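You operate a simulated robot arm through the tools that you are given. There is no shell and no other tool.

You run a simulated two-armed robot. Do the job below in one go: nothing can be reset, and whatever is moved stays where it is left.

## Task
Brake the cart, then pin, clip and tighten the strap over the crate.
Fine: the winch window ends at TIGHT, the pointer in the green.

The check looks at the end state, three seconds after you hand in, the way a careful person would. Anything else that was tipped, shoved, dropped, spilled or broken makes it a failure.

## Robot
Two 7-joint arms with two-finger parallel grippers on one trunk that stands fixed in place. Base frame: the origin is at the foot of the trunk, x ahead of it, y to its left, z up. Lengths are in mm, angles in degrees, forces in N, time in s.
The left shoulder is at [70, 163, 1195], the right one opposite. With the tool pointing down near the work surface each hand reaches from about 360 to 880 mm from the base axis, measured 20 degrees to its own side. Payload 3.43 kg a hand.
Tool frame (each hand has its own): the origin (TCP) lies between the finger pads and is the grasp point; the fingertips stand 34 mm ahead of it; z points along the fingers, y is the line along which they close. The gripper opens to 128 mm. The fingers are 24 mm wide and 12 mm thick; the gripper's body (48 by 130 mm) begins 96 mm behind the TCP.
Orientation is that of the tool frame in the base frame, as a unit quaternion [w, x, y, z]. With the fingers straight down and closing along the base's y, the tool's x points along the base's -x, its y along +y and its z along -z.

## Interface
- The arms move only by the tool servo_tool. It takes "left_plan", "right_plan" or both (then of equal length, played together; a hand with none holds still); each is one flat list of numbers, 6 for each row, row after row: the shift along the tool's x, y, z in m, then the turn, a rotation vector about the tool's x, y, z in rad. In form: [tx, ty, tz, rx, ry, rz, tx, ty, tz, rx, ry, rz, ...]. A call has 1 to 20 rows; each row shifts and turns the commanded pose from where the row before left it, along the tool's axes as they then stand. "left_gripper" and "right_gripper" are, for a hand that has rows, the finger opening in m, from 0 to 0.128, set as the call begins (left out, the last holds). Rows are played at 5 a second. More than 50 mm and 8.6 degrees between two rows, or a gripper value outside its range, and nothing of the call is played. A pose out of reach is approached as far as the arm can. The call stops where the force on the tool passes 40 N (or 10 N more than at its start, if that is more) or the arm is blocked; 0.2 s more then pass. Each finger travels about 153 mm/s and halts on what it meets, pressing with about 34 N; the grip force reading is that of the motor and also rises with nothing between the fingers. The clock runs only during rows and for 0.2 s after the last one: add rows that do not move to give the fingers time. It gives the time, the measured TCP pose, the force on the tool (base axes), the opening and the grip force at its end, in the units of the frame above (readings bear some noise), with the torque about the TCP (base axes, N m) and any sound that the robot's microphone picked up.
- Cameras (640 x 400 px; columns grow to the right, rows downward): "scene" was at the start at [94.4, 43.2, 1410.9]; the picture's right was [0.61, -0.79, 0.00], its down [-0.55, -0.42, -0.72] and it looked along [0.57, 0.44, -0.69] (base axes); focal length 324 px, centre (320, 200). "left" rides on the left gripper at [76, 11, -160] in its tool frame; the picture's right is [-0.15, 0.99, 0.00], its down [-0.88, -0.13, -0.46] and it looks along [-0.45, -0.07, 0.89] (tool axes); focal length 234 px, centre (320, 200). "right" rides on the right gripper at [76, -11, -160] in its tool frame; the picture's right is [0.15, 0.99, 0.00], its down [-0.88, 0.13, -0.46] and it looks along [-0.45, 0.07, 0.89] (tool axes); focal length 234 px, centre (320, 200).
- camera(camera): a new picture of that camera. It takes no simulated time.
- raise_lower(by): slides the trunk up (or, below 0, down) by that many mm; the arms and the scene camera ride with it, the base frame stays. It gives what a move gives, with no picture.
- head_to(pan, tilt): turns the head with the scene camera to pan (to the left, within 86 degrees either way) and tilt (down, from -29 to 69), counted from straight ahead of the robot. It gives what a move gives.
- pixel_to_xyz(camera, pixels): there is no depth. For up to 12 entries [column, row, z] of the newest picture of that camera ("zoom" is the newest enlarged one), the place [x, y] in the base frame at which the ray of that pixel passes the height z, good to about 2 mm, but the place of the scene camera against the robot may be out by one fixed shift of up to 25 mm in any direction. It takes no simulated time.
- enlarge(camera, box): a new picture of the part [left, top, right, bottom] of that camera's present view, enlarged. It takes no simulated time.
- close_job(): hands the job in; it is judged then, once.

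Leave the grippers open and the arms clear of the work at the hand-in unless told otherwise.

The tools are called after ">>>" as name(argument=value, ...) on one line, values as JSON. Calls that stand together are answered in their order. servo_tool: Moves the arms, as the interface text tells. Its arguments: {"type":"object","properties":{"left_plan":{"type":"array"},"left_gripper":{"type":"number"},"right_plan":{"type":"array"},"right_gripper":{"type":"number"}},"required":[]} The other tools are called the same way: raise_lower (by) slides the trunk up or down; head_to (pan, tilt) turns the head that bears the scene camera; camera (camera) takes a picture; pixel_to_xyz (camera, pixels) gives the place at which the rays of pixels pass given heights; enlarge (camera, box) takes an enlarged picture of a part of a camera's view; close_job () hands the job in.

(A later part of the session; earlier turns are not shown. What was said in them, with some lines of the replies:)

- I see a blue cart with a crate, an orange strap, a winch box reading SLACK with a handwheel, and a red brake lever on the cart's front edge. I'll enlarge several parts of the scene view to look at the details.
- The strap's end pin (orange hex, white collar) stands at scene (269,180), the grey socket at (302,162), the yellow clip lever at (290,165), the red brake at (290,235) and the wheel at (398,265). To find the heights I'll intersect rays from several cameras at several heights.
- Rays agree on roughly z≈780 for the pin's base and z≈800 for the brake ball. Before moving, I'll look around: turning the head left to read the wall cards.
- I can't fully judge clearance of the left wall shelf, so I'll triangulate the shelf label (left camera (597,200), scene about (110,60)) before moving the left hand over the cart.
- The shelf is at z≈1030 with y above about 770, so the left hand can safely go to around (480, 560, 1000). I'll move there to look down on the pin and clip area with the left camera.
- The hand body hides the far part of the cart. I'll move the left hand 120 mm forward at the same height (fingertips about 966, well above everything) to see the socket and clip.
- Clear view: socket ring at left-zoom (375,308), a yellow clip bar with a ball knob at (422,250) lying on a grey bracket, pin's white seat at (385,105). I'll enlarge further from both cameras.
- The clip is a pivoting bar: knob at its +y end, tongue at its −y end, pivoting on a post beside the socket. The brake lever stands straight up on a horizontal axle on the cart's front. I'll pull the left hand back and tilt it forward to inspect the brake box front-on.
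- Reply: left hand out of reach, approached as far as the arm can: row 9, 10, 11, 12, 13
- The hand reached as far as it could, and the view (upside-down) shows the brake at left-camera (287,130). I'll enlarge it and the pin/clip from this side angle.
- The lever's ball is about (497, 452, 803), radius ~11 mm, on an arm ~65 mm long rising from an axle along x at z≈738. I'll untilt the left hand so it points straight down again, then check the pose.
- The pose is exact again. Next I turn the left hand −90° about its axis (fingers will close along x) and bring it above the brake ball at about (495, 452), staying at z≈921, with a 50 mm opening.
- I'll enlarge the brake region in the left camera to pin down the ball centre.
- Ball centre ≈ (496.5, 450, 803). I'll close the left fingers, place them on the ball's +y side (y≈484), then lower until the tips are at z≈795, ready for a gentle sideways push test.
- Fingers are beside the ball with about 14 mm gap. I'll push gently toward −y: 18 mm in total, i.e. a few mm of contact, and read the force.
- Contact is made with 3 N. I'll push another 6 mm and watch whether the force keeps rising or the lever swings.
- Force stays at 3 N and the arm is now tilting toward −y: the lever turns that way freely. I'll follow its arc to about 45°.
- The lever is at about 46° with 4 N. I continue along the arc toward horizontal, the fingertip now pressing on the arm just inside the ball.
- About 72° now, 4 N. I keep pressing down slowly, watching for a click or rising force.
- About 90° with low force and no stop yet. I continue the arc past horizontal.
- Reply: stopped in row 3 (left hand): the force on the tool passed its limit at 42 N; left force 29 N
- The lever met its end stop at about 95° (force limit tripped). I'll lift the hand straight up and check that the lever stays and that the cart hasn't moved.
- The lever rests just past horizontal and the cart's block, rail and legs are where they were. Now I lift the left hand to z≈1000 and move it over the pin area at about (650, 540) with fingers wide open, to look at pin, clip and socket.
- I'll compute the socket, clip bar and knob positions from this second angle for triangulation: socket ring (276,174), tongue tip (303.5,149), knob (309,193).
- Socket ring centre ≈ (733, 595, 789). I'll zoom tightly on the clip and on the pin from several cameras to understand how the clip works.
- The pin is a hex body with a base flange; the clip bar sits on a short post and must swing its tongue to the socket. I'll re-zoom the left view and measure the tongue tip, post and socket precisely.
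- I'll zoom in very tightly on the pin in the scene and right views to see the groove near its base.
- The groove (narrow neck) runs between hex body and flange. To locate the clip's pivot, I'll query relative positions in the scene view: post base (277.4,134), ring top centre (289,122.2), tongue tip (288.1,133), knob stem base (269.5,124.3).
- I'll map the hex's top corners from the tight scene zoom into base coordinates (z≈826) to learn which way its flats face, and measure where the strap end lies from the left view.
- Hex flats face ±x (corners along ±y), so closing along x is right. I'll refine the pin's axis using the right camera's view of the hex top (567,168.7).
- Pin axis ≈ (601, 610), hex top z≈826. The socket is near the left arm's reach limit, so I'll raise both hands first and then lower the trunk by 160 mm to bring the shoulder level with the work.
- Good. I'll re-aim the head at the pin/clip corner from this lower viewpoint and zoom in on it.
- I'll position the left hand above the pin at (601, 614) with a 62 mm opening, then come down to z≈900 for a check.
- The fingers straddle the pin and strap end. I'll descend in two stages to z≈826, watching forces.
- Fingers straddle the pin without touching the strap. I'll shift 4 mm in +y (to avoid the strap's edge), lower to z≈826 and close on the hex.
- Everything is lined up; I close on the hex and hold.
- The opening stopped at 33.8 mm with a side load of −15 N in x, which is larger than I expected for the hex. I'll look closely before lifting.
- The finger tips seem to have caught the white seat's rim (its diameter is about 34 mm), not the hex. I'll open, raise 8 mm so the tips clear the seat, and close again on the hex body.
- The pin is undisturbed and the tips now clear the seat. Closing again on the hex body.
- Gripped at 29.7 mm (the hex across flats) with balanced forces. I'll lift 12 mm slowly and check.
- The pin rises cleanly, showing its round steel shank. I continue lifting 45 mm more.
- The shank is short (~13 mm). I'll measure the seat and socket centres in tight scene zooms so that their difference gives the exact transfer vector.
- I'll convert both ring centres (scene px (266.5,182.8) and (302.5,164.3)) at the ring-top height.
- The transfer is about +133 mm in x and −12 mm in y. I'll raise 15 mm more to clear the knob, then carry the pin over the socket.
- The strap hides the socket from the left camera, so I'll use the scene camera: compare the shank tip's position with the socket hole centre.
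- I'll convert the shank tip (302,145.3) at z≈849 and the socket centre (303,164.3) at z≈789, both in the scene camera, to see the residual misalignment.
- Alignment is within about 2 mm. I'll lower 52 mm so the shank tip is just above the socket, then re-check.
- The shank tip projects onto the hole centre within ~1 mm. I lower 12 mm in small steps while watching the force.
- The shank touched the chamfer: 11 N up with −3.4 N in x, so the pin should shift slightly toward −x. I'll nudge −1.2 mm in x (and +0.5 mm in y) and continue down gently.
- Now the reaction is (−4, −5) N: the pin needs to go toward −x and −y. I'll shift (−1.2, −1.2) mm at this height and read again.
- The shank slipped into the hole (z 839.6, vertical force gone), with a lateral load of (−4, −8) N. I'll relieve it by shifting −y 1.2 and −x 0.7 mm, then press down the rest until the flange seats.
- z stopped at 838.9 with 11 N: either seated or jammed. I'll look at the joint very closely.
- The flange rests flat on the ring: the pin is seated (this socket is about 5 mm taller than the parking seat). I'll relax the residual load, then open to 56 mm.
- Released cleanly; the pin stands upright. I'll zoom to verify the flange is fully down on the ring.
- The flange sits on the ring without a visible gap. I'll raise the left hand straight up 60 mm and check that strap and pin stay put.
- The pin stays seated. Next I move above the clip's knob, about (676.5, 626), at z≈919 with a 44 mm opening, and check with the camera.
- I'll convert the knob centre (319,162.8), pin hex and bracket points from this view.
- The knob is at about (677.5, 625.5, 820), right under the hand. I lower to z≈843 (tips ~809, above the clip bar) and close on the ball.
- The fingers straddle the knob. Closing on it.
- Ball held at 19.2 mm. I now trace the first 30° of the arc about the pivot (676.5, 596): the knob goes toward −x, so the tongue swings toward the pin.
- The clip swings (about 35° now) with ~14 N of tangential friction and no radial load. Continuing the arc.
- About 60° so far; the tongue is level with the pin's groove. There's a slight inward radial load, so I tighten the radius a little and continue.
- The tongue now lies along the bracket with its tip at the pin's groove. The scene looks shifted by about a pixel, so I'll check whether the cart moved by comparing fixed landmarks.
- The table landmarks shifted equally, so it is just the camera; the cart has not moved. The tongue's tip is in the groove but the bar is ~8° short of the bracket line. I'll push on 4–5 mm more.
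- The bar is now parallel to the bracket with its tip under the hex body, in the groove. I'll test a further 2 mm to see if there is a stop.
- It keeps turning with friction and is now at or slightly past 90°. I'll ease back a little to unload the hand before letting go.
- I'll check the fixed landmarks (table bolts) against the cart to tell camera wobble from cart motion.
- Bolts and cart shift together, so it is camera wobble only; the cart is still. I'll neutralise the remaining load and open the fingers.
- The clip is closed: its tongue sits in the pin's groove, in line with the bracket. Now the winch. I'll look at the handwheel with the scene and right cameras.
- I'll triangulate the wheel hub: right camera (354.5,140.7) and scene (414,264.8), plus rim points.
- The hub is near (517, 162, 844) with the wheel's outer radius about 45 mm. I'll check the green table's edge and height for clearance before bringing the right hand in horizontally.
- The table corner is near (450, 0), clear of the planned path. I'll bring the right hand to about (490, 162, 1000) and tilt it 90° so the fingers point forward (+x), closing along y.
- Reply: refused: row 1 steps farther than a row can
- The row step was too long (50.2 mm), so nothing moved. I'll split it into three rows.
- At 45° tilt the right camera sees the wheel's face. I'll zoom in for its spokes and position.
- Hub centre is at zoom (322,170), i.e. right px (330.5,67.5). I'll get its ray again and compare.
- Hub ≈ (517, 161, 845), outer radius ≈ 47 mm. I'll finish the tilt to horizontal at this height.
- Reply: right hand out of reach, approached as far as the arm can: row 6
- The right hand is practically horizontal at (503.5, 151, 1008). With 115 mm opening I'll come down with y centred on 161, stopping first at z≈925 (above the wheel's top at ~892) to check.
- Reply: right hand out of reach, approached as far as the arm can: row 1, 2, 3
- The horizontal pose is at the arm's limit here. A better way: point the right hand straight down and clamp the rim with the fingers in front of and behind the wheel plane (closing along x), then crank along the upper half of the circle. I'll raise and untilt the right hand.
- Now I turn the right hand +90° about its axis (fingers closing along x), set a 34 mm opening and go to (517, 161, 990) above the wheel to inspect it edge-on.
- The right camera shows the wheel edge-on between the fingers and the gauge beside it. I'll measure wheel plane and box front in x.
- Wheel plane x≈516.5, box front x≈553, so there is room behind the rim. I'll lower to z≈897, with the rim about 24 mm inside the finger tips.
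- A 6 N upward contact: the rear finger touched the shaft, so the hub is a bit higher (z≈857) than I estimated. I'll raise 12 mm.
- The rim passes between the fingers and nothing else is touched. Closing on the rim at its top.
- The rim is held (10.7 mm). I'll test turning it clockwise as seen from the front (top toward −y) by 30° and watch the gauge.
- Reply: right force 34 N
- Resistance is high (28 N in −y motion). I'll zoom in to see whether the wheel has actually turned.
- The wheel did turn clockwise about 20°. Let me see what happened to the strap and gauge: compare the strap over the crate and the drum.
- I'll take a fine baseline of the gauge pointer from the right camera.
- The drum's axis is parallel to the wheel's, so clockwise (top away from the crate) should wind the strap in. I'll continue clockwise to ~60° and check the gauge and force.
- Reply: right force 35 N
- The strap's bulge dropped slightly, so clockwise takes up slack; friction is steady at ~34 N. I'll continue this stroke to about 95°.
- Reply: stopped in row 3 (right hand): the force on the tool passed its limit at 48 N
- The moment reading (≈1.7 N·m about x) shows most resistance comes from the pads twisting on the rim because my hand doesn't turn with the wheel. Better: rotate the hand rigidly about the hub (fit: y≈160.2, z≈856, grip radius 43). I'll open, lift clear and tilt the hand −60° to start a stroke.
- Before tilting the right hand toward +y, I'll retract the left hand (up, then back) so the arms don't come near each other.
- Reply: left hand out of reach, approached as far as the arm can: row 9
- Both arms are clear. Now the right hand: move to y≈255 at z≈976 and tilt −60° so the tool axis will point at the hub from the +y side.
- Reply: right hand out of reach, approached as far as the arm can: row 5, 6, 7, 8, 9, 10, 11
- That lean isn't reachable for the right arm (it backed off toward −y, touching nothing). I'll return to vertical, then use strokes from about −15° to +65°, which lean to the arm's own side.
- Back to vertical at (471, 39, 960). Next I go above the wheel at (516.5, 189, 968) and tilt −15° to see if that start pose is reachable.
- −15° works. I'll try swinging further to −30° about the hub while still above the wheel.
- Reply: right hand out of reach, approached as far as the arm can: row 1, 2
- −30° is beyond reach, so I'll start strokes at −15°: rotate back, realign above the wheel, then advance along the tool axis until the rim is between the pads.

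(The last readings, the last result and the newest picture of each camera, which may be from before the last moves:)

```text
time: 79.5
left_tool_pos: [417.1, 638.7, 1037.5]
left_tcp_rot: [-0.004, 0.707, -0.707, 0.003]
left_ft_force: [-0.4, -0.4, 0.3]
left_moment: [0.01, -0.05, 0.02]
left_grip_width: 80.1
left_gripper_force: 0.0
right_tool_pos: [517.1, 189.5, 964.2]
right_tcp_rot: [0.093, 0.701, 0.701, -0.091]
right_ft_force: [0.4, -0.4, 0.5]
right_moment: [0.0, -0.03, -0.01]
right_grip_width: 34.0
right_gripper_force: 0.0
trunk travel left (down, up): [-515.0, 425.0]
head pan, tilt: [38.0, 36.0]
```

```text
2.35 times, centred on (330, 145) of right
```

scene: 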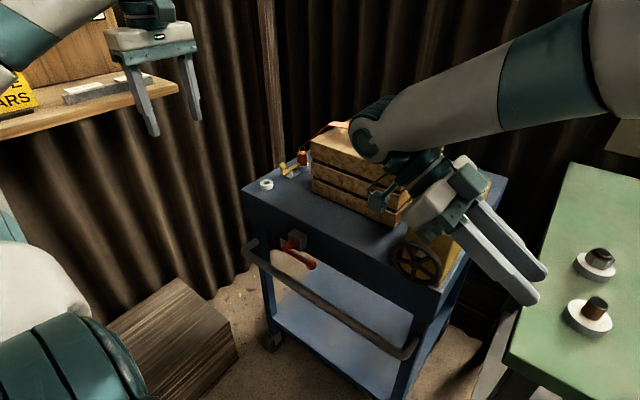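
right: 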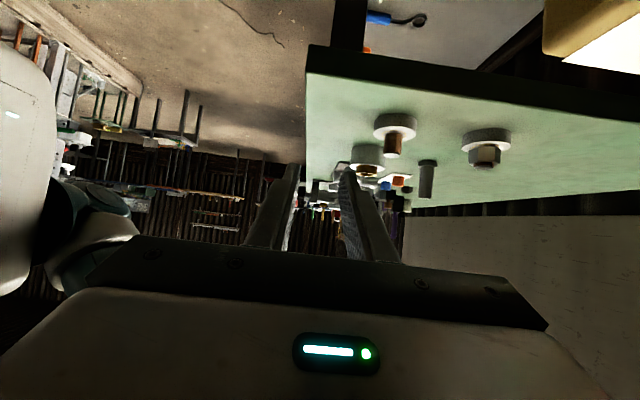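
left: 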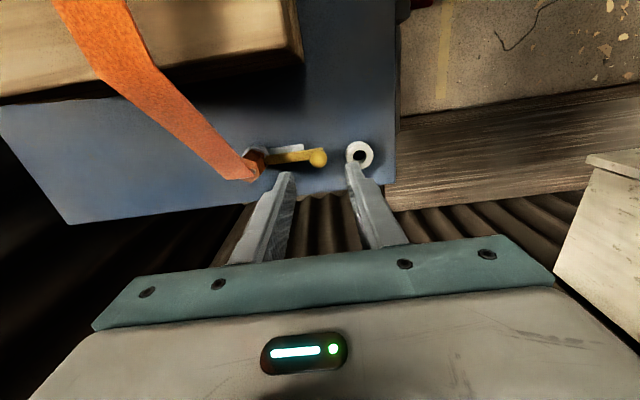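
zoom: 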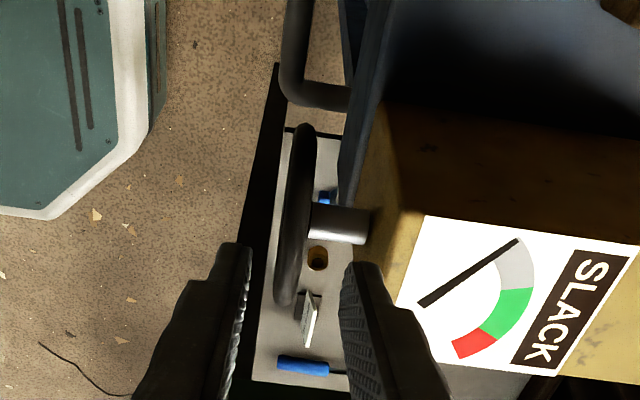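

Lined up. Advance 60 mm along the tool axis and close on the rim.

>>> servo_tool(right_plan=[0, -0.001, 0.03, 0, 0, 0, 0, 0, 0.03, 0, 0, 0, 0, 0, 0, 0, 0, 0])

>>> servo_tool(right_plan=[0, 0, 0, 0, 0, 0, 0, 0, 0, 0, 0, 0], right_gripper=0.0)

>>> enlarge(camera="scene", box=[390, 200, 460, 290])

```text
time: 80.3
left_tool_pos: [416.5, 638.9, 1036.7]
left_tcp_rot: [-0.003, 0.708, -0.707, 0.002]
left_ft_force: [-0.1, -0.1, 0.5]
left_moment: [0.0, 0.03, -0.01]
left_grip_width: 80.2
left_gripper_force: 0.2
right_tool_pos: [516.6, 173.9, 906.0]
right_tcp_rot: [0.093, 0.702, 0.7, -0.091]
right_ft_force: [0.7, -1.1, -0.2]
right_moment: [-0.01, -0.01, 0.02]
right_grip_width: 34.1
right_gripper_force: 0.0
trunk travel left (down, up): [-515.0, 425.0]
head pan, tilt: [38.0, 36.0]
```

```text
time: 81.0
left_tool_pos: [415.1, 639.2, 1037.7]
left_tcp_rot: [-0.003, 0.707, -0.707, 0.002]
left_ft_force: [0.9, -0.5, -0.3]
left_moment: [0.0, -0.01, 0.0]
left_grip_width: 80.0
left_gripper_force: 0.0
right_tool_pos: [516.1, 173.6, 906.3]
right_tcp_rot: [0.093, 0.702, 0.7, -0.091]
right_ft_force: [-2.9, -0.7, -1.4]
right_moment: [-0.02, 0.3, 0.11]
right_grip_width: 10.8
right_gripper_force: 44.8
trunk travel left (down, up): [-515.0, 425.0]
head pan, tilt: [38.0, 36.0]
```

```text
4.44 times, centred on (425, 245) of scene
```

zoom: 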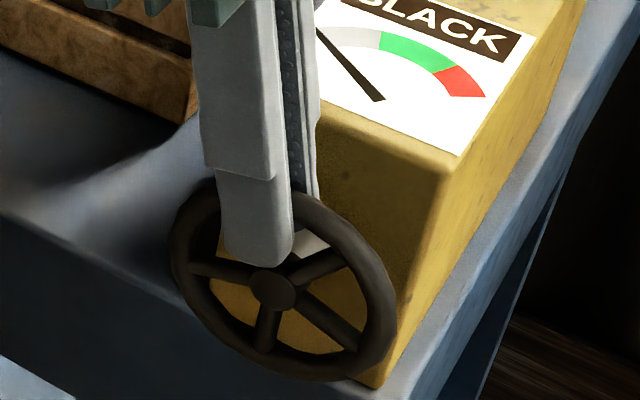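

Rim gripped at −15°. Now a rigid rotation about the hub: 40° clockwise to start, watching force and moment.

>>> servo_tool(right_plan=[-0.0052, 0, 0.0003, 0, 0.1, 0, -0.0052, 0, 0.0003, 0, 0.1, 0, -0.0052, 0, 0.0003, 0, 0.1, 0, -0.0052, 0, 0.0003, 0, 0.1, 0, -0.0052, 0, 0.0003, 0, 0.1, 0, -0.0052, 0, 0.0003, 0, 0.1, 0, -0.0052, 0, 0.0003, 0, 0.1, 0])

>>> enlarge(camera="scene", box=[390, 200, 460, 290])

>>> enlarge(camera="scene", box=[290, 100, 470, 210])

```text
time: 82.5
left_tool_pos: [415.6, 637.4, 1038.5]
left_tcp_rot: [-0.004, 0.707, -0.707, 0.002]
left_ft_force: [-0.6, -0.5, 0.3]
left_moment: [0.02, -0.01, 0.01]
left_grip_width: 80.1
left_gripper_force: 0.1
right_tool_pos: [516.0, 137.9, 903.2]
right_tcp_rot: [-0.154, 0.69, 0.689, 0.157]
right_ft_force: [-1.0, -9.4, 14.4]
right_moment: [-0.08, 0.69, 0.48]
right_grip_width: 10.8
right_gripper_force: 44.5
trunk travel left (down, up): [-515.0, 425.0]
head pan, tilt: [38.0, 36.0]
```

```text
4.44 times, centred on (425, 245) of scene
```

zoom: 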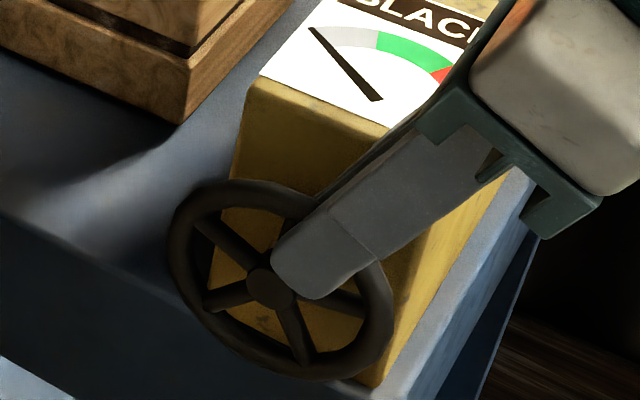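

```text
3.56 times, centred on (380, 155) of scene
```

zoom: 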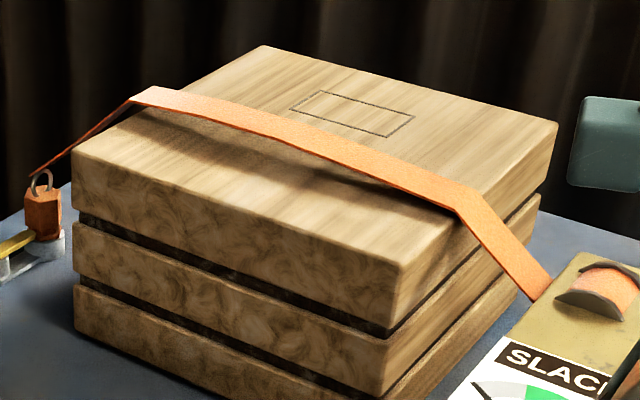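

Much smoother: almost no tangential resistance, only a 17 N radial push (my radius is slightly small). The strap's bulge has dropped further. I continue to about +65°, easing outward a bit.

>>> servo_tool(right_plan=[-0.0053, 0, -0.0003, 0, 0.1, 0, -0.0053, 0, -0.0003, 0, 0.1, 0, -0.0053, 0, -0.0003, 0, 0.1, 0, -0.0053, 0, -0.0002, 0, 0.1, 0, -0.0054, 0, -0.0002, 0, 0.1, 0, -0.0054, 0, 0.0, 0, 0.1, 0, -0.0054, 0, 0, 0, 0.1, 0])

>>> camera(camera="scene")

>>> enlarge(camera="scene", box=[290, 100, 470, 210])

>>> enlarge(camera="scene", box=[390, 180, 480, 290])

```text
time: 84.2
left_tool_pos: [415.7, 639.7, 1037.2]
left_tcp_rot: [-0.004, 0.708, -0.707, 0.001]
left_ft_force: [1.3, -0.6, -0.3]
left_moment: [0.02, -0.04, 0.02]
left_grip_width: 79.8
left_gripper_force: 0.1
right_tool_pos: [515.7, 110.8, 877.6]
right_tcp_rot: [-0.382, 0.595, 0.595, 0.382]
right_ft_force: [-2.2, 0.3, -7.4]
right_moment: [-0.21, 0.27, 0.34]
right_grip_width: 10.8
right_gripper_force: 44.4
trunk travel left (down, up): [-515.0, 425.0]
head pan, tilt: [38.0, 36.0]
```

```text
taken
```

scene: 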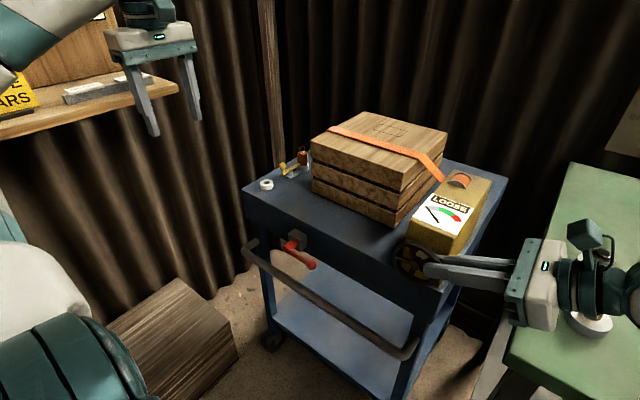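

```text
3.56 times, centred on (380, 155) of scene
```

zoom: 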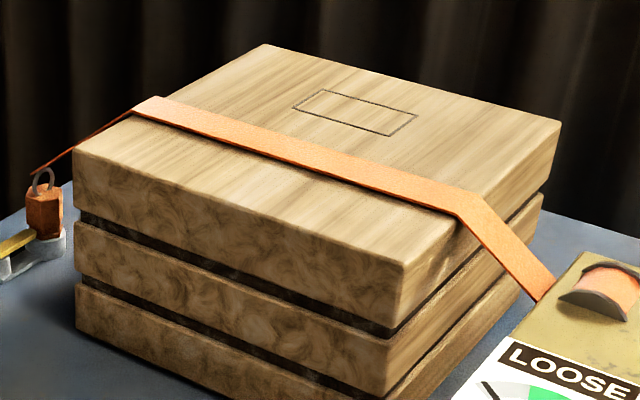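

```text
3.64 times, centred on (435, 235) of scene
```

zoom: 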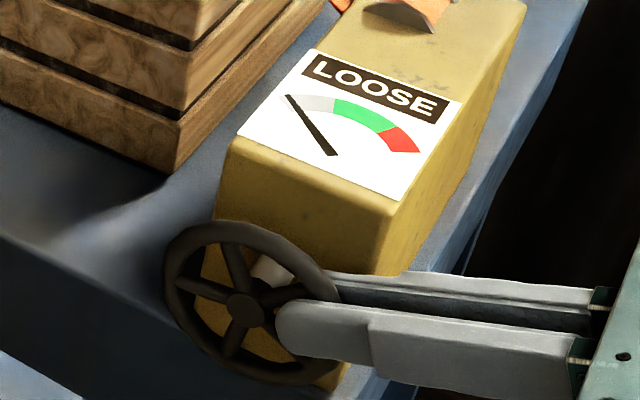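

The window now reads LOOSE and the strap lies almost flush on the crate. I'll open the fingers, check the wheel holds, and swing back along the arc to −15°.

>>> servo_tool(right_plan=[0, 0, 0, 0, 0, 0, 0, 0, 0, 0, 0, 0], right_gripper=0.034)

>>> enlarge(camera="scene", box=[390, 180, 480, 290])

```text
time: 84.8
left_tool_pos: [416.4, 640.7, 1036.6]
left_tcp_rot: [0.003, -0.707, 0.707, -0.002]
left_ft_force: [0.2, 0.2, 0.3]
left_moment: [-0.02, 0.02, -0.02]
left_grip_width: 80.0
left_gripper_force: 0.1
right_tool_pos: [514.4, 111.1, 877.9]
right_tcp_rot: [-0.381, 0.595, 0.596, 0.382]
right_ft_force: [0.2, 0.2, 0.0]
right_moment: [-0.03, -0.01, 0.03]
right_grip_width: 33.9
right_gripper_force: 0.1
trunk travel left (down, up): [-515.0, 425.0]
head pan, tilt: [38.0, 36.0]
```

```text
3.64 times, centred on (435, 235) of scene
```

zoom: 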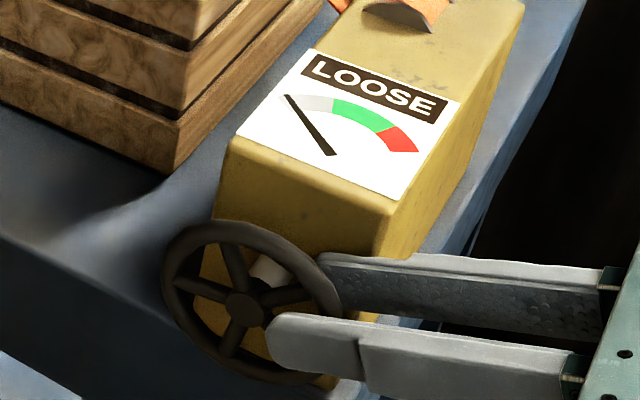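

The wheel holds its position. I swing back 80° along the arc with the fingers open.

>>> servo_tool(right_plan=[0.0054, 0, 0.0003, 0, -0.1, 0, 0.0054, 0, 0.0003, 0, -0.1, 0, 0.0054, 0, 0.0003, 0, -0.1, 0, 0.0054, 0, 0.0003, 0, -0.1, 0, 0.0054, 0, 0.0003, 0, -0.1, 0, 0.0054, 0, 0.0003, 0, -0.1, 0, 0.0054, 0, 0.0003, 0, -0.1, 0, 0.0054, 0, 0.0003, 0, -0.1, 0, 0.0054, 0, 0.0003, 0, -0.1, 0, 0.0054, 0, 0.0003, 0, -0.1, 0, 0.0054, 0, 0.0003, 0, -0.1, 0, 0.0054, 0, 0.0003, 0, -0.1, 0, 0.0054, 0, 0.0003, 0, -0.1, 0, 0.0054, 0, 0.0003, 0, -0.1, 0])

>>> enlarge(camera="scene", box=[390, 180, 480, 290])

>>> enlarge(camera="right", box=[250, 60, 480, 230])

```text
time: 87.8
left_tool_pos: [416.7, 641.3, 1037.2]
left_tcp_rot: [0.002, -0.707, 0.707, -0.003]
left_ft_force: [-0.6, 0.6, -0.8]
left_moment: [0.01, 0.01, 0.0]
left_grip_width: 80.0
left_gripper_force: 0.1
right_tool_pos: [515.8, 174.3, 908.7]
right_tcp_rot: [0.094, 0.701, 0.7, -0.093]
right_ft_force: [0.1, 0.4, -0.3]
right_moment: [0.0, 0.02, 0.03]
right_grip_width: 34.2
right_gripper_force: 0.1
trunk travel left (down, up): [-515.0, 425.0]
head pan, tilt: [38.0, 36.0]
```

```text
3.64 times, centred on (435, 235) of scene
```

zoom: 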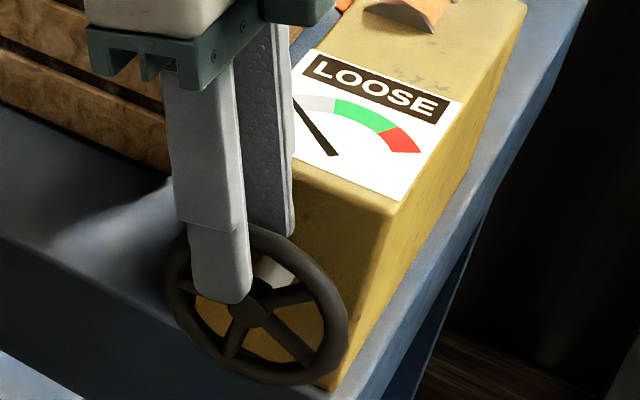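

```text
2.35 times, centred on (365, 145) of right
```

zoom: 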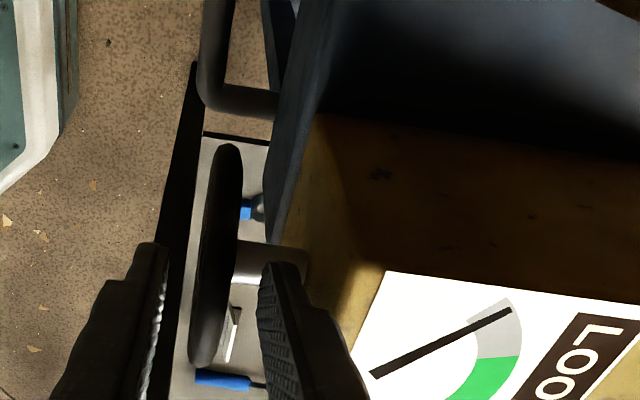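

At the start pose again; the pointer has just begun to move into grey. Grip and turn 23° more, then check.

>>> servo_tool(right_plan=[0, 0, 0, 0, 0, 0, 0, 0, 0, 0, 0, 0], right_gripper=0.0)

>>> servo_tool(right_plan=[-0.0053, 0, 0.0002, 0, 0.1, 0, -0.0053, 0, 0.0002, 0, 0.1, 0, -0.0053, 0, 0.0001, 0, 0.1, 0, -0.0053, 0, 0.0001, 0, 0.1, 0])

>>> enlarge(camera="scene", box=[390, 180, 480, 290])

>>> enlarge(camera="right", box=[380, 110, 480, 240])

```text
time: 88.3
left_tool_pos: [415.4, 638.8, 1038.5]
left_tcp_rot: [-0.002, 0.707, -0.707, 0.001]
left_ft_force: [0.4, 0.2, -0.6]
left_moment: [0.05, -0.03, -0.03]
left_grip_width: 80.0
left_gripper_force: 0.1
right_tool_pos: [516.0, 174.3, 908.5]
right_tcp_rot: [0.093, 0.702, 0.7, -0.092]
right_ft_force: [-1.2, -0.5, 1.6]
right_moment: [-0.09, 0.57, 0.14]
right_grip_width: 11.0
right_gripper_force: 44.8
trunk travel left (down, up): [-515.0, 425.0]
head pan, tilt: [38.0, 36.0]
```

```text
time: 89.3
left_tool_pos: [414.8, 639.0, 1038.2]
left_tcp_rot: [0.003, -0.707, 0.707, -0.002]
left_ft_force: [-0.3, 0.9, 0.6]
left_moment: [-0.01, 0.01, 0.0]
left_grip_width: 79.9
left_gripper_force: 0.0
right_tool_pos: [515.7, 152.8, 910.1]
right_tcp_rot: [-0.049, 0.706, 0.705, 0.049]
right_ft_force: [-3.1, -7.7, 0.8]
right_moment: [-0.32, 0.7, 0.23]
right_grip_width: 10.9
right_gripper_force: 44.7
trunk travel left (down, up): [-515.0, 425.0]
head pan, tilt: [38.0, 36.0]
```

```text
3.64 times, centred on (435, 235) of scene
```

zoom: 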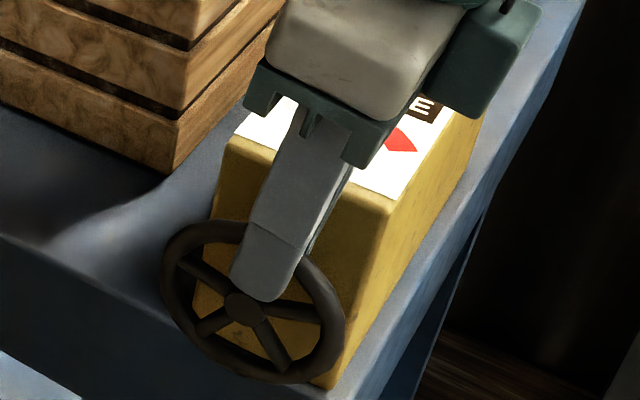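

```text
3.08 times, centred on (430, 175) of right
```

zoom: 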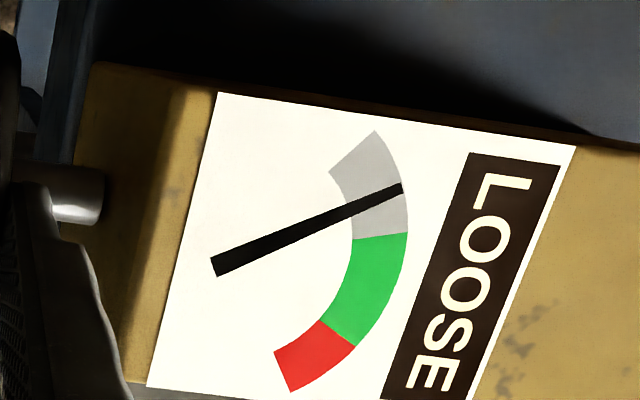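

The pointer is halfway through grey after 23°. I'll turn ~17° more (3 rows) and check.

>>> servo_tool(right_plan=[-0.0053, 0, 0.0001, 0, 0.1, 0, -0.0053, 0, 0.0001, 0, 0.1, 0, -0.0053, 0, 0.0001, 0, 0.1, 0])

>>> enlarge(camera="right", box=[380, 110, 500, 260])

```text
time: 90.2
left_tool_pos: [416.0, 637.7, 1038.3]
left_tcp_rot: [0.005, -0.707, 0.708, -0.001]
left_ft_force: [0.3, -0.4, 0.3]
left_moment: [0.0, 0.0, 0.02]
left_grip_width: 80.1
left_gripper_force: 0.1
right_tool_pos: [515.3, 137.1, 904.9]
right_tcp_rot: [-0.154, 0.69, 0.69, 0.154]
right_ft_force: [-5.6, -10.1, -4.7]
right_moment: [-0.55, 0.65, 0.42]
right_grip_width: 10.8
right_gripper_force: 44.2
trunk travel left (down, up): [-515.0, 425.0]
head pan, tilt: [38.0, 36.0]
```

```text
2.67 times, centred on (440, 185) of right
```

zoom: 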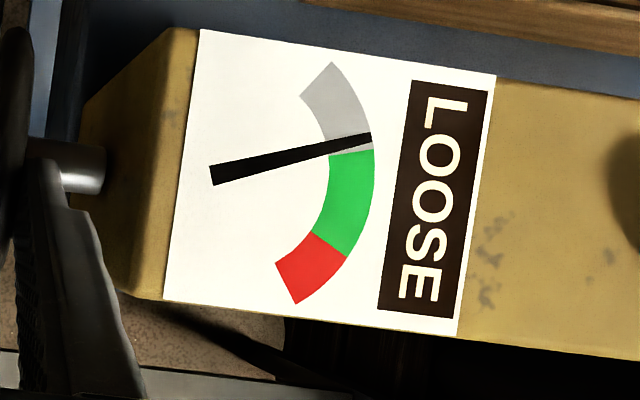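

Pointer is at the end of grey. Two more rows (11.5°) should take it into green.

>>> servo_tool(right_plan=[-0.0053, 0, 0.0001, 0, 0.1, 0, -0.0053, 0, 0.0001, 0, 0.1, 0, 0, 0, 0, 0, 0, 0])

>>> enlarge(camera="right", box=[380, 110, 500, 260])

>>> enlarge(camera="scene", box=[390, 180, 480, 290])

```text
time: 91.0
left_tool_pos: [416.4, 637.8, 1038.4]
left_tcp_rot: [-0.003, 0.707, -0.707, 0.002]
left_ft_force: [-0.8, 0.2, -0.2]
left_moment: [-0.01, 0.01, -0.03]
left_grip_width: 80.1
left_gripper_force: 0.1
right_tool_pos: [515.5, 126.9, 900.3]
right_tcp_rot: [-0.221, 0.672, 0.671, 0.222]
right_ft_force: [-9.2, -12.3, -14.6]
right_moment: [-1.01, 0.34, 0.31]
right_grip_width: 10.9
right_gripper_force: 44.7
trunk travel left (down, up): [-515.0, 425.0]
head pan, tilt: [38.0, 36.0]
```

```text
2.67 times, centred on (440, 185) of right
```

zoom: 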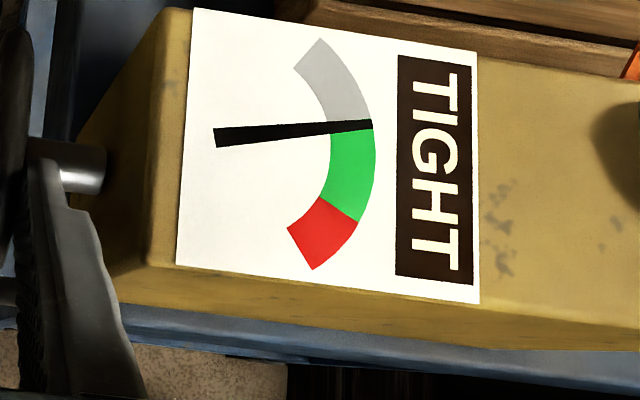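

```text
3.64 times, centred on (435, 235) of scene
```

zoom: 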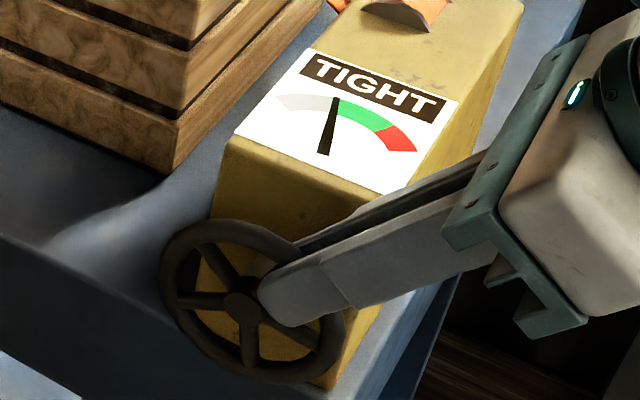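

The window reads TIGHT and the pointer is right at the green's lower edge. I'll go a bit further toward the middle of green: 3 more rows (~17°).

>>> servo_tool(right_plan=[-0.0053, 0, 0.0002, 0, 0.1, 0, -0.0053, 0, 0.0002, 0, 0.1, 0, 0, 0, 0, 0, 0, 0])

>>> enlarge(camera="scene", box=[390, 180, 480, 290])

>>> enlarge(camera="right", box=[380, 80, 500, 260])

```text
time: 91.8
left_tool_pos: [416.0, 638.8, 1037.8]
left_tcp_rot: [0.003, -0.707, 0.707, -0.002]
left_ft_force: [0.1, 0.3, 0.5]
left_moment: [-0.01, -0.02, -0.02]
left_grip_width: 80.0
left_gripper_force: 0.0
right_tool_pos: [515.3, 118.2, 892.6]
right_tcp_rot: [-0.287, 0.646, 0.647, 0.286]
right_ft_force: [-13.7, -13.4, -19.4]
right_moment: [-1.28, 0.27, 0.32]
right_grip_width: 10.8
right_gripper_force: 44.2
trunk travel left (down, up): [-515.0, 425.0]
head pan, tilt: [38.0, 36.0]
```

```text
3.64 times, centred on (435, 235) of scene
```

zoom: 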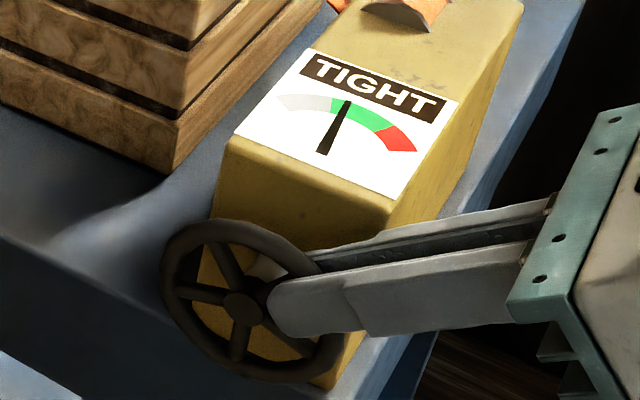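

```text
2.22 times, centred on (440, 170) of right
```

zoom: 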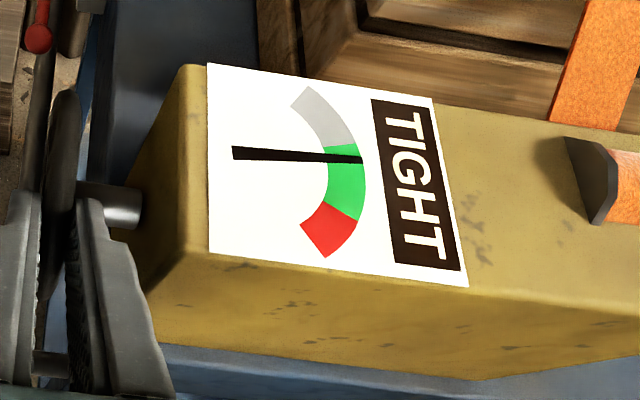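

Pointer is about a quarter into green. I'll nudge ~8° more (with slightly more translation than rotation to relax the internal load) to get near the middle.

>>> servo_tool(right_plan=[-0.0055, 0, 0.0002, 0, 0.06, 0, -0.0055, 0, 0.0002, 0, 0.06, 0, 0, 0, 0, 0, 0, 0])

>>> enlarge(camera="scene", box=[390, 180, 480, 290])

>>> enlarge(camera="right", box=[380, 60, 500, 240])

```text
time: 92.5
left_tool_pos: [415.4, 638.3, 1037.5]
left_tcp_rot: [-0.003, 0.708, -0.706, 0.002]
left_ft_force: [-0.3, 0.0, 0.3]
left_moment: [-0.03, 0.0, -0.03]
left_grip_width: 80.3
left_gripper_force: 0.0
right_tool_pos: [514.5, 114.1, 885.9]
right_tcp_rot: [-0.326, 0.626, 0.628, 0.328]
right_ft_force: [-12.1, -2.9, -2.2]
right_moment: [-0.18, 0.82, 0.33]
right_grip_width: 11.2
right_gripper_force: 44.6
trunk travel left (down, up): [-515.0, 425.0]
head pan, tilt: [38.0, 36.0]
```

```text
3.64 times, centred on (435, 235) of scene
```

zoom: 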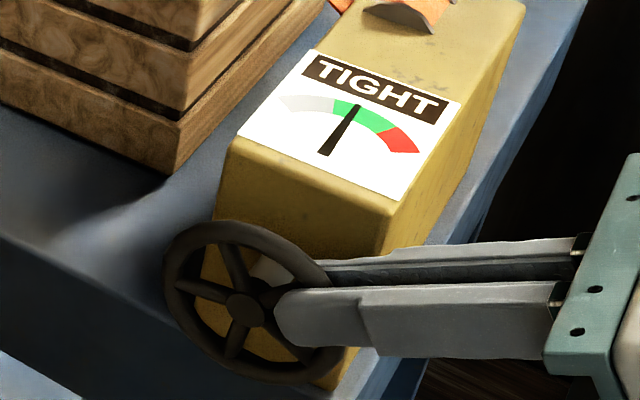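

```text
2.22 times, centred on (440, 150) of right
```

zoom: 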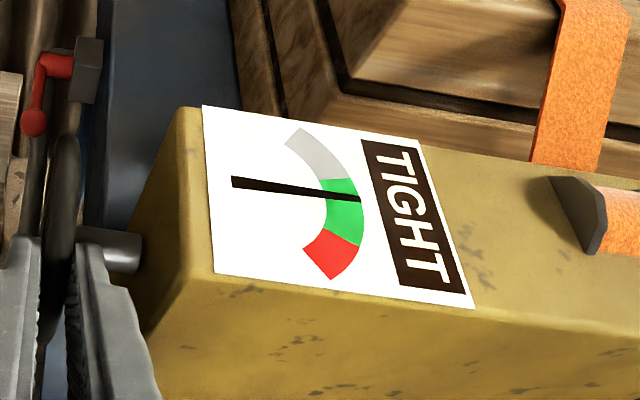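

The load is relaxed and the pointer is ~40% into green. One more small row (~5°) to centre it.

>>> servo_tool(right_plan=[-0.005, 0, 0.0002, 0, 0.085, 0, 0, 0, 0, 0, 0, 0])

>>> enlarge(camera="scene", box=[390, 180, 480, 290])

```text
time: 93.2
left_tool_pos: [414.8, 639.9, 1038.3]
left_tcp_rot: [0.004, -0.707, 0.707, -0.003]
left_ft_force: [-0.6, -0.1, 0.1]
left_moment: [0.02, -0.01, 0.0]
left_grip_width: 80.0
left_gripper_force: 0.1
right_tool_pos: [515.1, 111.8, 882.3]
right_tcp_rot: [-0.351, 0.613, 0.612, 0.355]
right_ft_force: [-10.3, 2.9, 4.6]
right_moment: [0.23, 0.72, 0.07]
right_grip_width: 10.7
right_gripper_force: 44.3
trunk travel left (down, up): [-515.0, 425.0]
head pan, tilt: [38.0, 36.0]
```

```text
3.64 times, centred on (435, 235) of scene
```

zoom: 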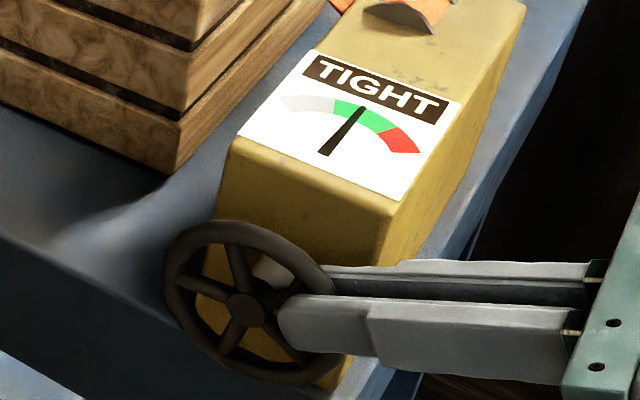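

Pointer near the middle of green, window TIGHT. I'll open the fingers and see whether the winch holds.

>>> servo_tool(right_plan=[0, 0, 0, 0, 0, 0, 0, 0, 0, 0, 0, 0, 0, 0, 0, 0, 0, 0], right_gripper=0.034)

>>> enlarge(camera="scene", box=[390, 180, 480, 290])

>>> enlarge(camera="right", box=[380, 40, 500, 240])

```text
time: 94.0
left_tool_pos: [416.2, 638.9, 1037.3]
left_tcp_rot: [0.004, -0.707, 0.707, -0.002]
left_ft_force: [-0.3, 0.1, -0.8]
left_moment: [0.02, 0.0, 0.04]
left_grip_width: 80.0
left_gripper_force: 0.0
right_tool_pos: [517.7, 110.4, 880.2]
right_tcp_rot: [-0.352, 0.613, 0.613, 0.353]
right_ft_force: [0.9, 0.2, 0.8]
right_moment: [0.06, 0.03, -0.03]
right_grip_width: 34.1
right_gripper_force: 0.0
trunk travel left (down, up): [-515.0, 425.0]
head pan, tilt: [38.0, 36.0]
```

```text
3.64 times, centred on (435, 235) of scene
```

zoom: 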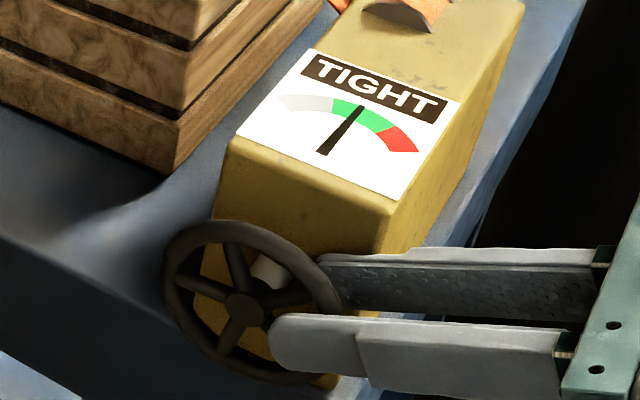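

```text
2.00 times, centred on (440, 140) of right
```

zoom: 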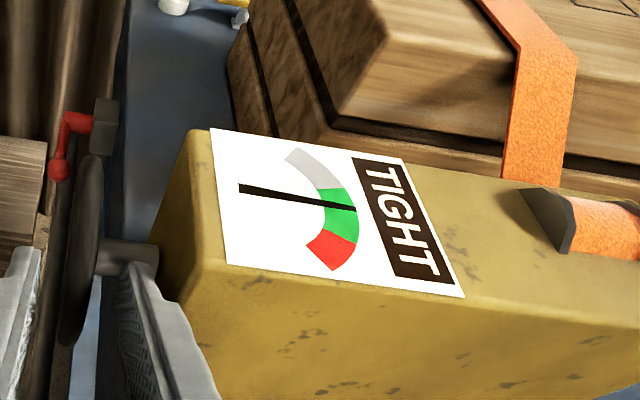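

The winch holds: TIGHT with the pointer in green. I'll withdraw the right hand along its own axis, then up, then straighten it.

>>> servo_tool(right_plan=[0, 0, -0.02, 0, 0, 0, 0, 0, -0.025, 0, 0, 0, 0, 0, -0.025, 0, 0, 0, 0.03, 0, -0.017, 0, 0, 0, 0.03, 0, -0.017, 0, 0, 0, 0, 0, 0, 0, -0.1309, 0, 0, 0, 0, 0, -0.1309, 0, 0, 0, 0, 0, -0.1309, 0, 0, 0, 0, 0, -0.1309, 0, 0, 0, 0, 0, -0.1309, 0, 0, 0, 0, 0, -0.1309, 0, 0, 0, 0, 0, -0.1309, 0, 0, 0, 0, 0, -0.1309, 0])

>>> camera(camera="scene")

>>> enlarge(camera="scene", box=[390, 180, 480, 290])

>>> enlarge(camera="scene", box=[260, 100, 400, 200])

```text
time: 96.8
left_tool_pos: [416.7, 640.6, 1037.2]
left_tcp_rot: [0.002, -0.707, 0.707, -0.003]
left_ft_force: [-0.2, 0.5, -0.8]
left_moment: [0.01, 0.0, 0.0]
left_grip_width: 80.1
left_gripper_force: 0.0
right_tool_pos: [515.3, 52.0, 985.1]
right_tcp_rot: [0.003, 0.708, 0.706, -0.001]
right_ft_force: [-0.7, -0.1, 0.7]
right_moment: [-0.04, -0.03, 0.03]
right_grip_width: 34.0
right_gripper_force: 0.1
trunk travel left (down, up): [-515.0, 425.0]
head pan, tilt: [38.0, 36.0]
```

```text
taken
```

scene: 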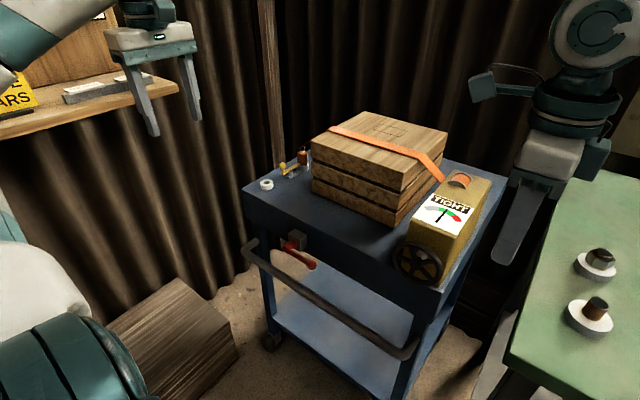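

```text
3.64 times, centred on (435, 235) of scene
```

zoom: 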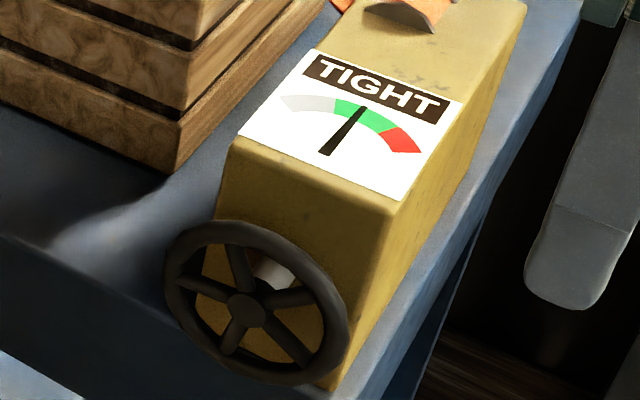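

```text
4.00 times, centred on (330, 150) of scene
```

zoom: 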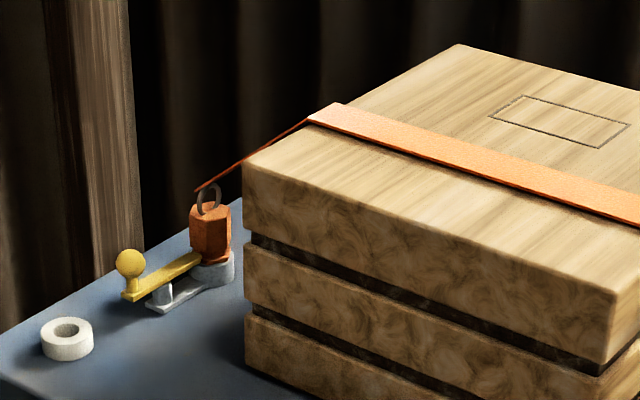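

TIGHT holds with the pointer in green after ~3 s. I'll verify the pin/clip and brake closely.

>>> enlarge(camera="scene", box=[285, 140, 325, 180])

>>> enlarge(camera="scene", box=[265, 220, 335, 280])

>>> camera(camera="left")

```text
10.00 times, centred on (305, 160) of scene
```

zoom: 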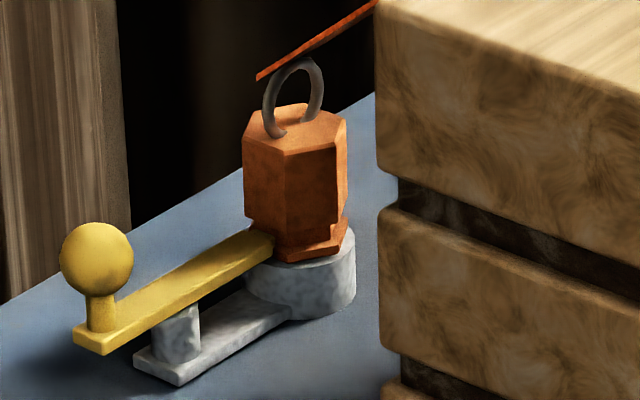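

```text
6.67 times, centred on (300, 250) of scene
```

zoom: 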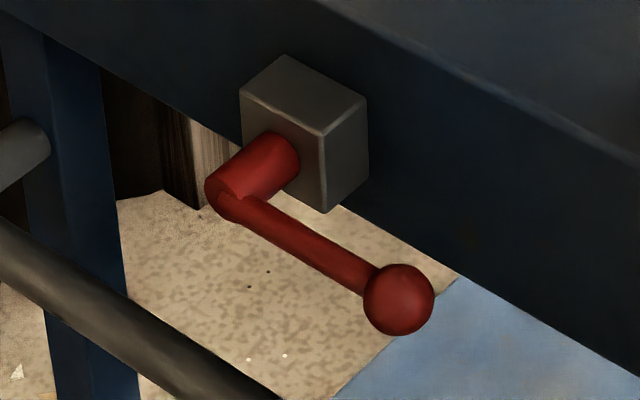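

```text
taken
```

left: 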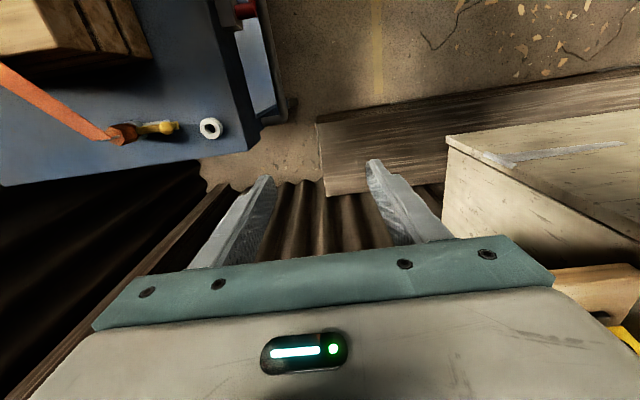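

The brake lever is down and the clip engaged. One closer look at the pin from the left camera, and the strap over the crate from above.

>>> enlarge(camera="left", box=[70, 90, 230, 180])

>>> enlarge(camera="scene", box=[295, 148, 315, 172])

```text
4.00 times, centred on (150, 135) of left
```

zoom: 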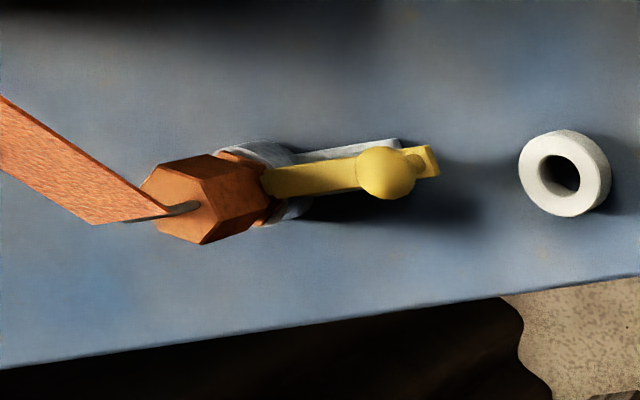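

```text
16.00 times, centred on (305, 160) of scene
```

zoom: 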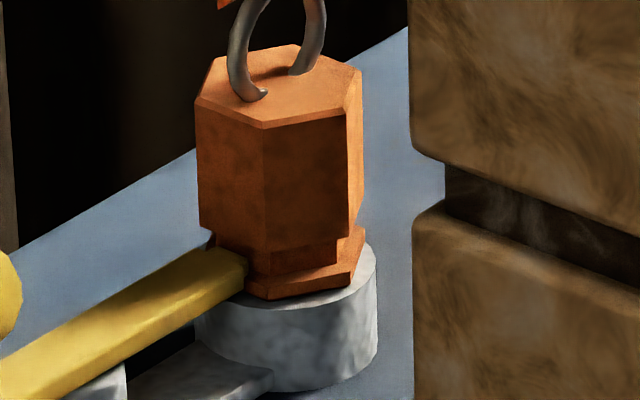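

Pin flush, tongue in the groove, strap taut. I'll back the right hand up and away and open both grippers wide.

>>> servo_tool(right_plan=[0, -0.02, -0.03, 0, 0, 0, 0, -0.02, -0.03, 0, 0, 0, 0, -0.03, -0.02, 0, 0, 0, -0.02, -0.03, 0, 0, 0, 0, 0, 0, 0, 0, 0, 0], left_plan=[0, 0, 0, 0, 0, 0, 0, 0, 0, 0, 0, 0, 0, 0, 0, 0, 0, 0, 0, 0, 0, 0, 0, 0, 0, 0, 0, 0, 0, 0], right_gripper=0.11, left_gripper=0.11)

>>> camera(camera="scene")

>>> enlarge(camera="scene", box=[390, 180, 480, 290])

```text
time: 98.0
left_tool_pos: [417.0, 640.7, 1036.0]
left_tcp_rot: [-0.002, 0.707, -0.707, 0.002]
left_ft_force: [-0.2, 0.2, -0.1]
left_moment: [0.01, 0.05, 0.02]
left_grip_width: 109.9
left_gripper_force: 0.1
right_tool_pos: [415.5, 32.1, 1062.3]
right_tcp_rot: [0.002, 0.708, 0.706, -0.002]
right_ft_force: [0.0, 1.1, -0.5]
right_moment: [-0.04, 0.05, 0.01]
right_grip_width: 109.9
right_gripper_force: 0.1
trunk travel left (down, up): [-515.0, 425.0]
head pan, tilt: [38.0, 36.0]
```

```text
taken
```

scene: 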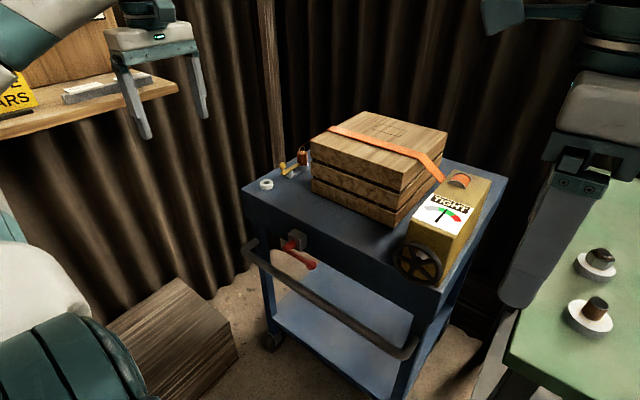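

```text
3.64 times, centred on (435, 235) of scene
```

zoom: 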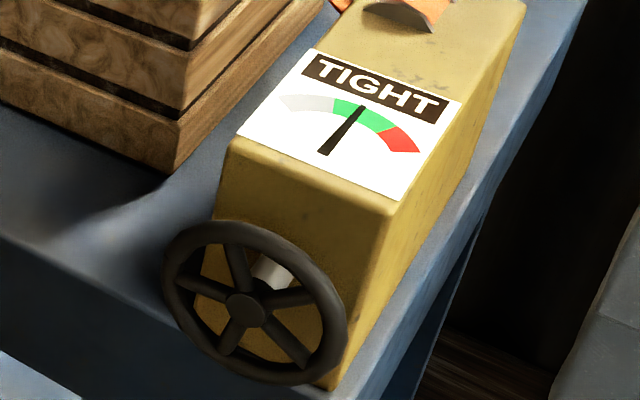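

Everything is stable: brake lever at its stop, pin seated and clipped, strap taut, window TIGHT with the pointer mid-green, both arms clear and grippers open. Handing in.

>>> close_job()

```text
The job is handed in.
```

The job is handed in. The winch window reads TIGHT with the pointer near the middle of the green. It held there for about four seconds after I let go of the wheel.

- **Brake:** I swung the red lever down until it met its end stop, just past horizontal. There was no click, so the stop is my only sign that the brake is on. The cart did not shift during the rest of the work.
- **Pin:** It is out of its parking seat and in the socket, with its flange resting flat on the ring.
- **Clip:** I turned it in line with its bracket, and the tongue sits in the groove of the pin.
- **Strap:** It is taut over the crate.

On the first try at the pin, the fingers closed on the rim of the parking seat instead. I opened and regripped, and the pin and cart looked undisturbed. I saw nothing tipped, dropped or shoved. Both arms are clear of the cart with the grippers open.
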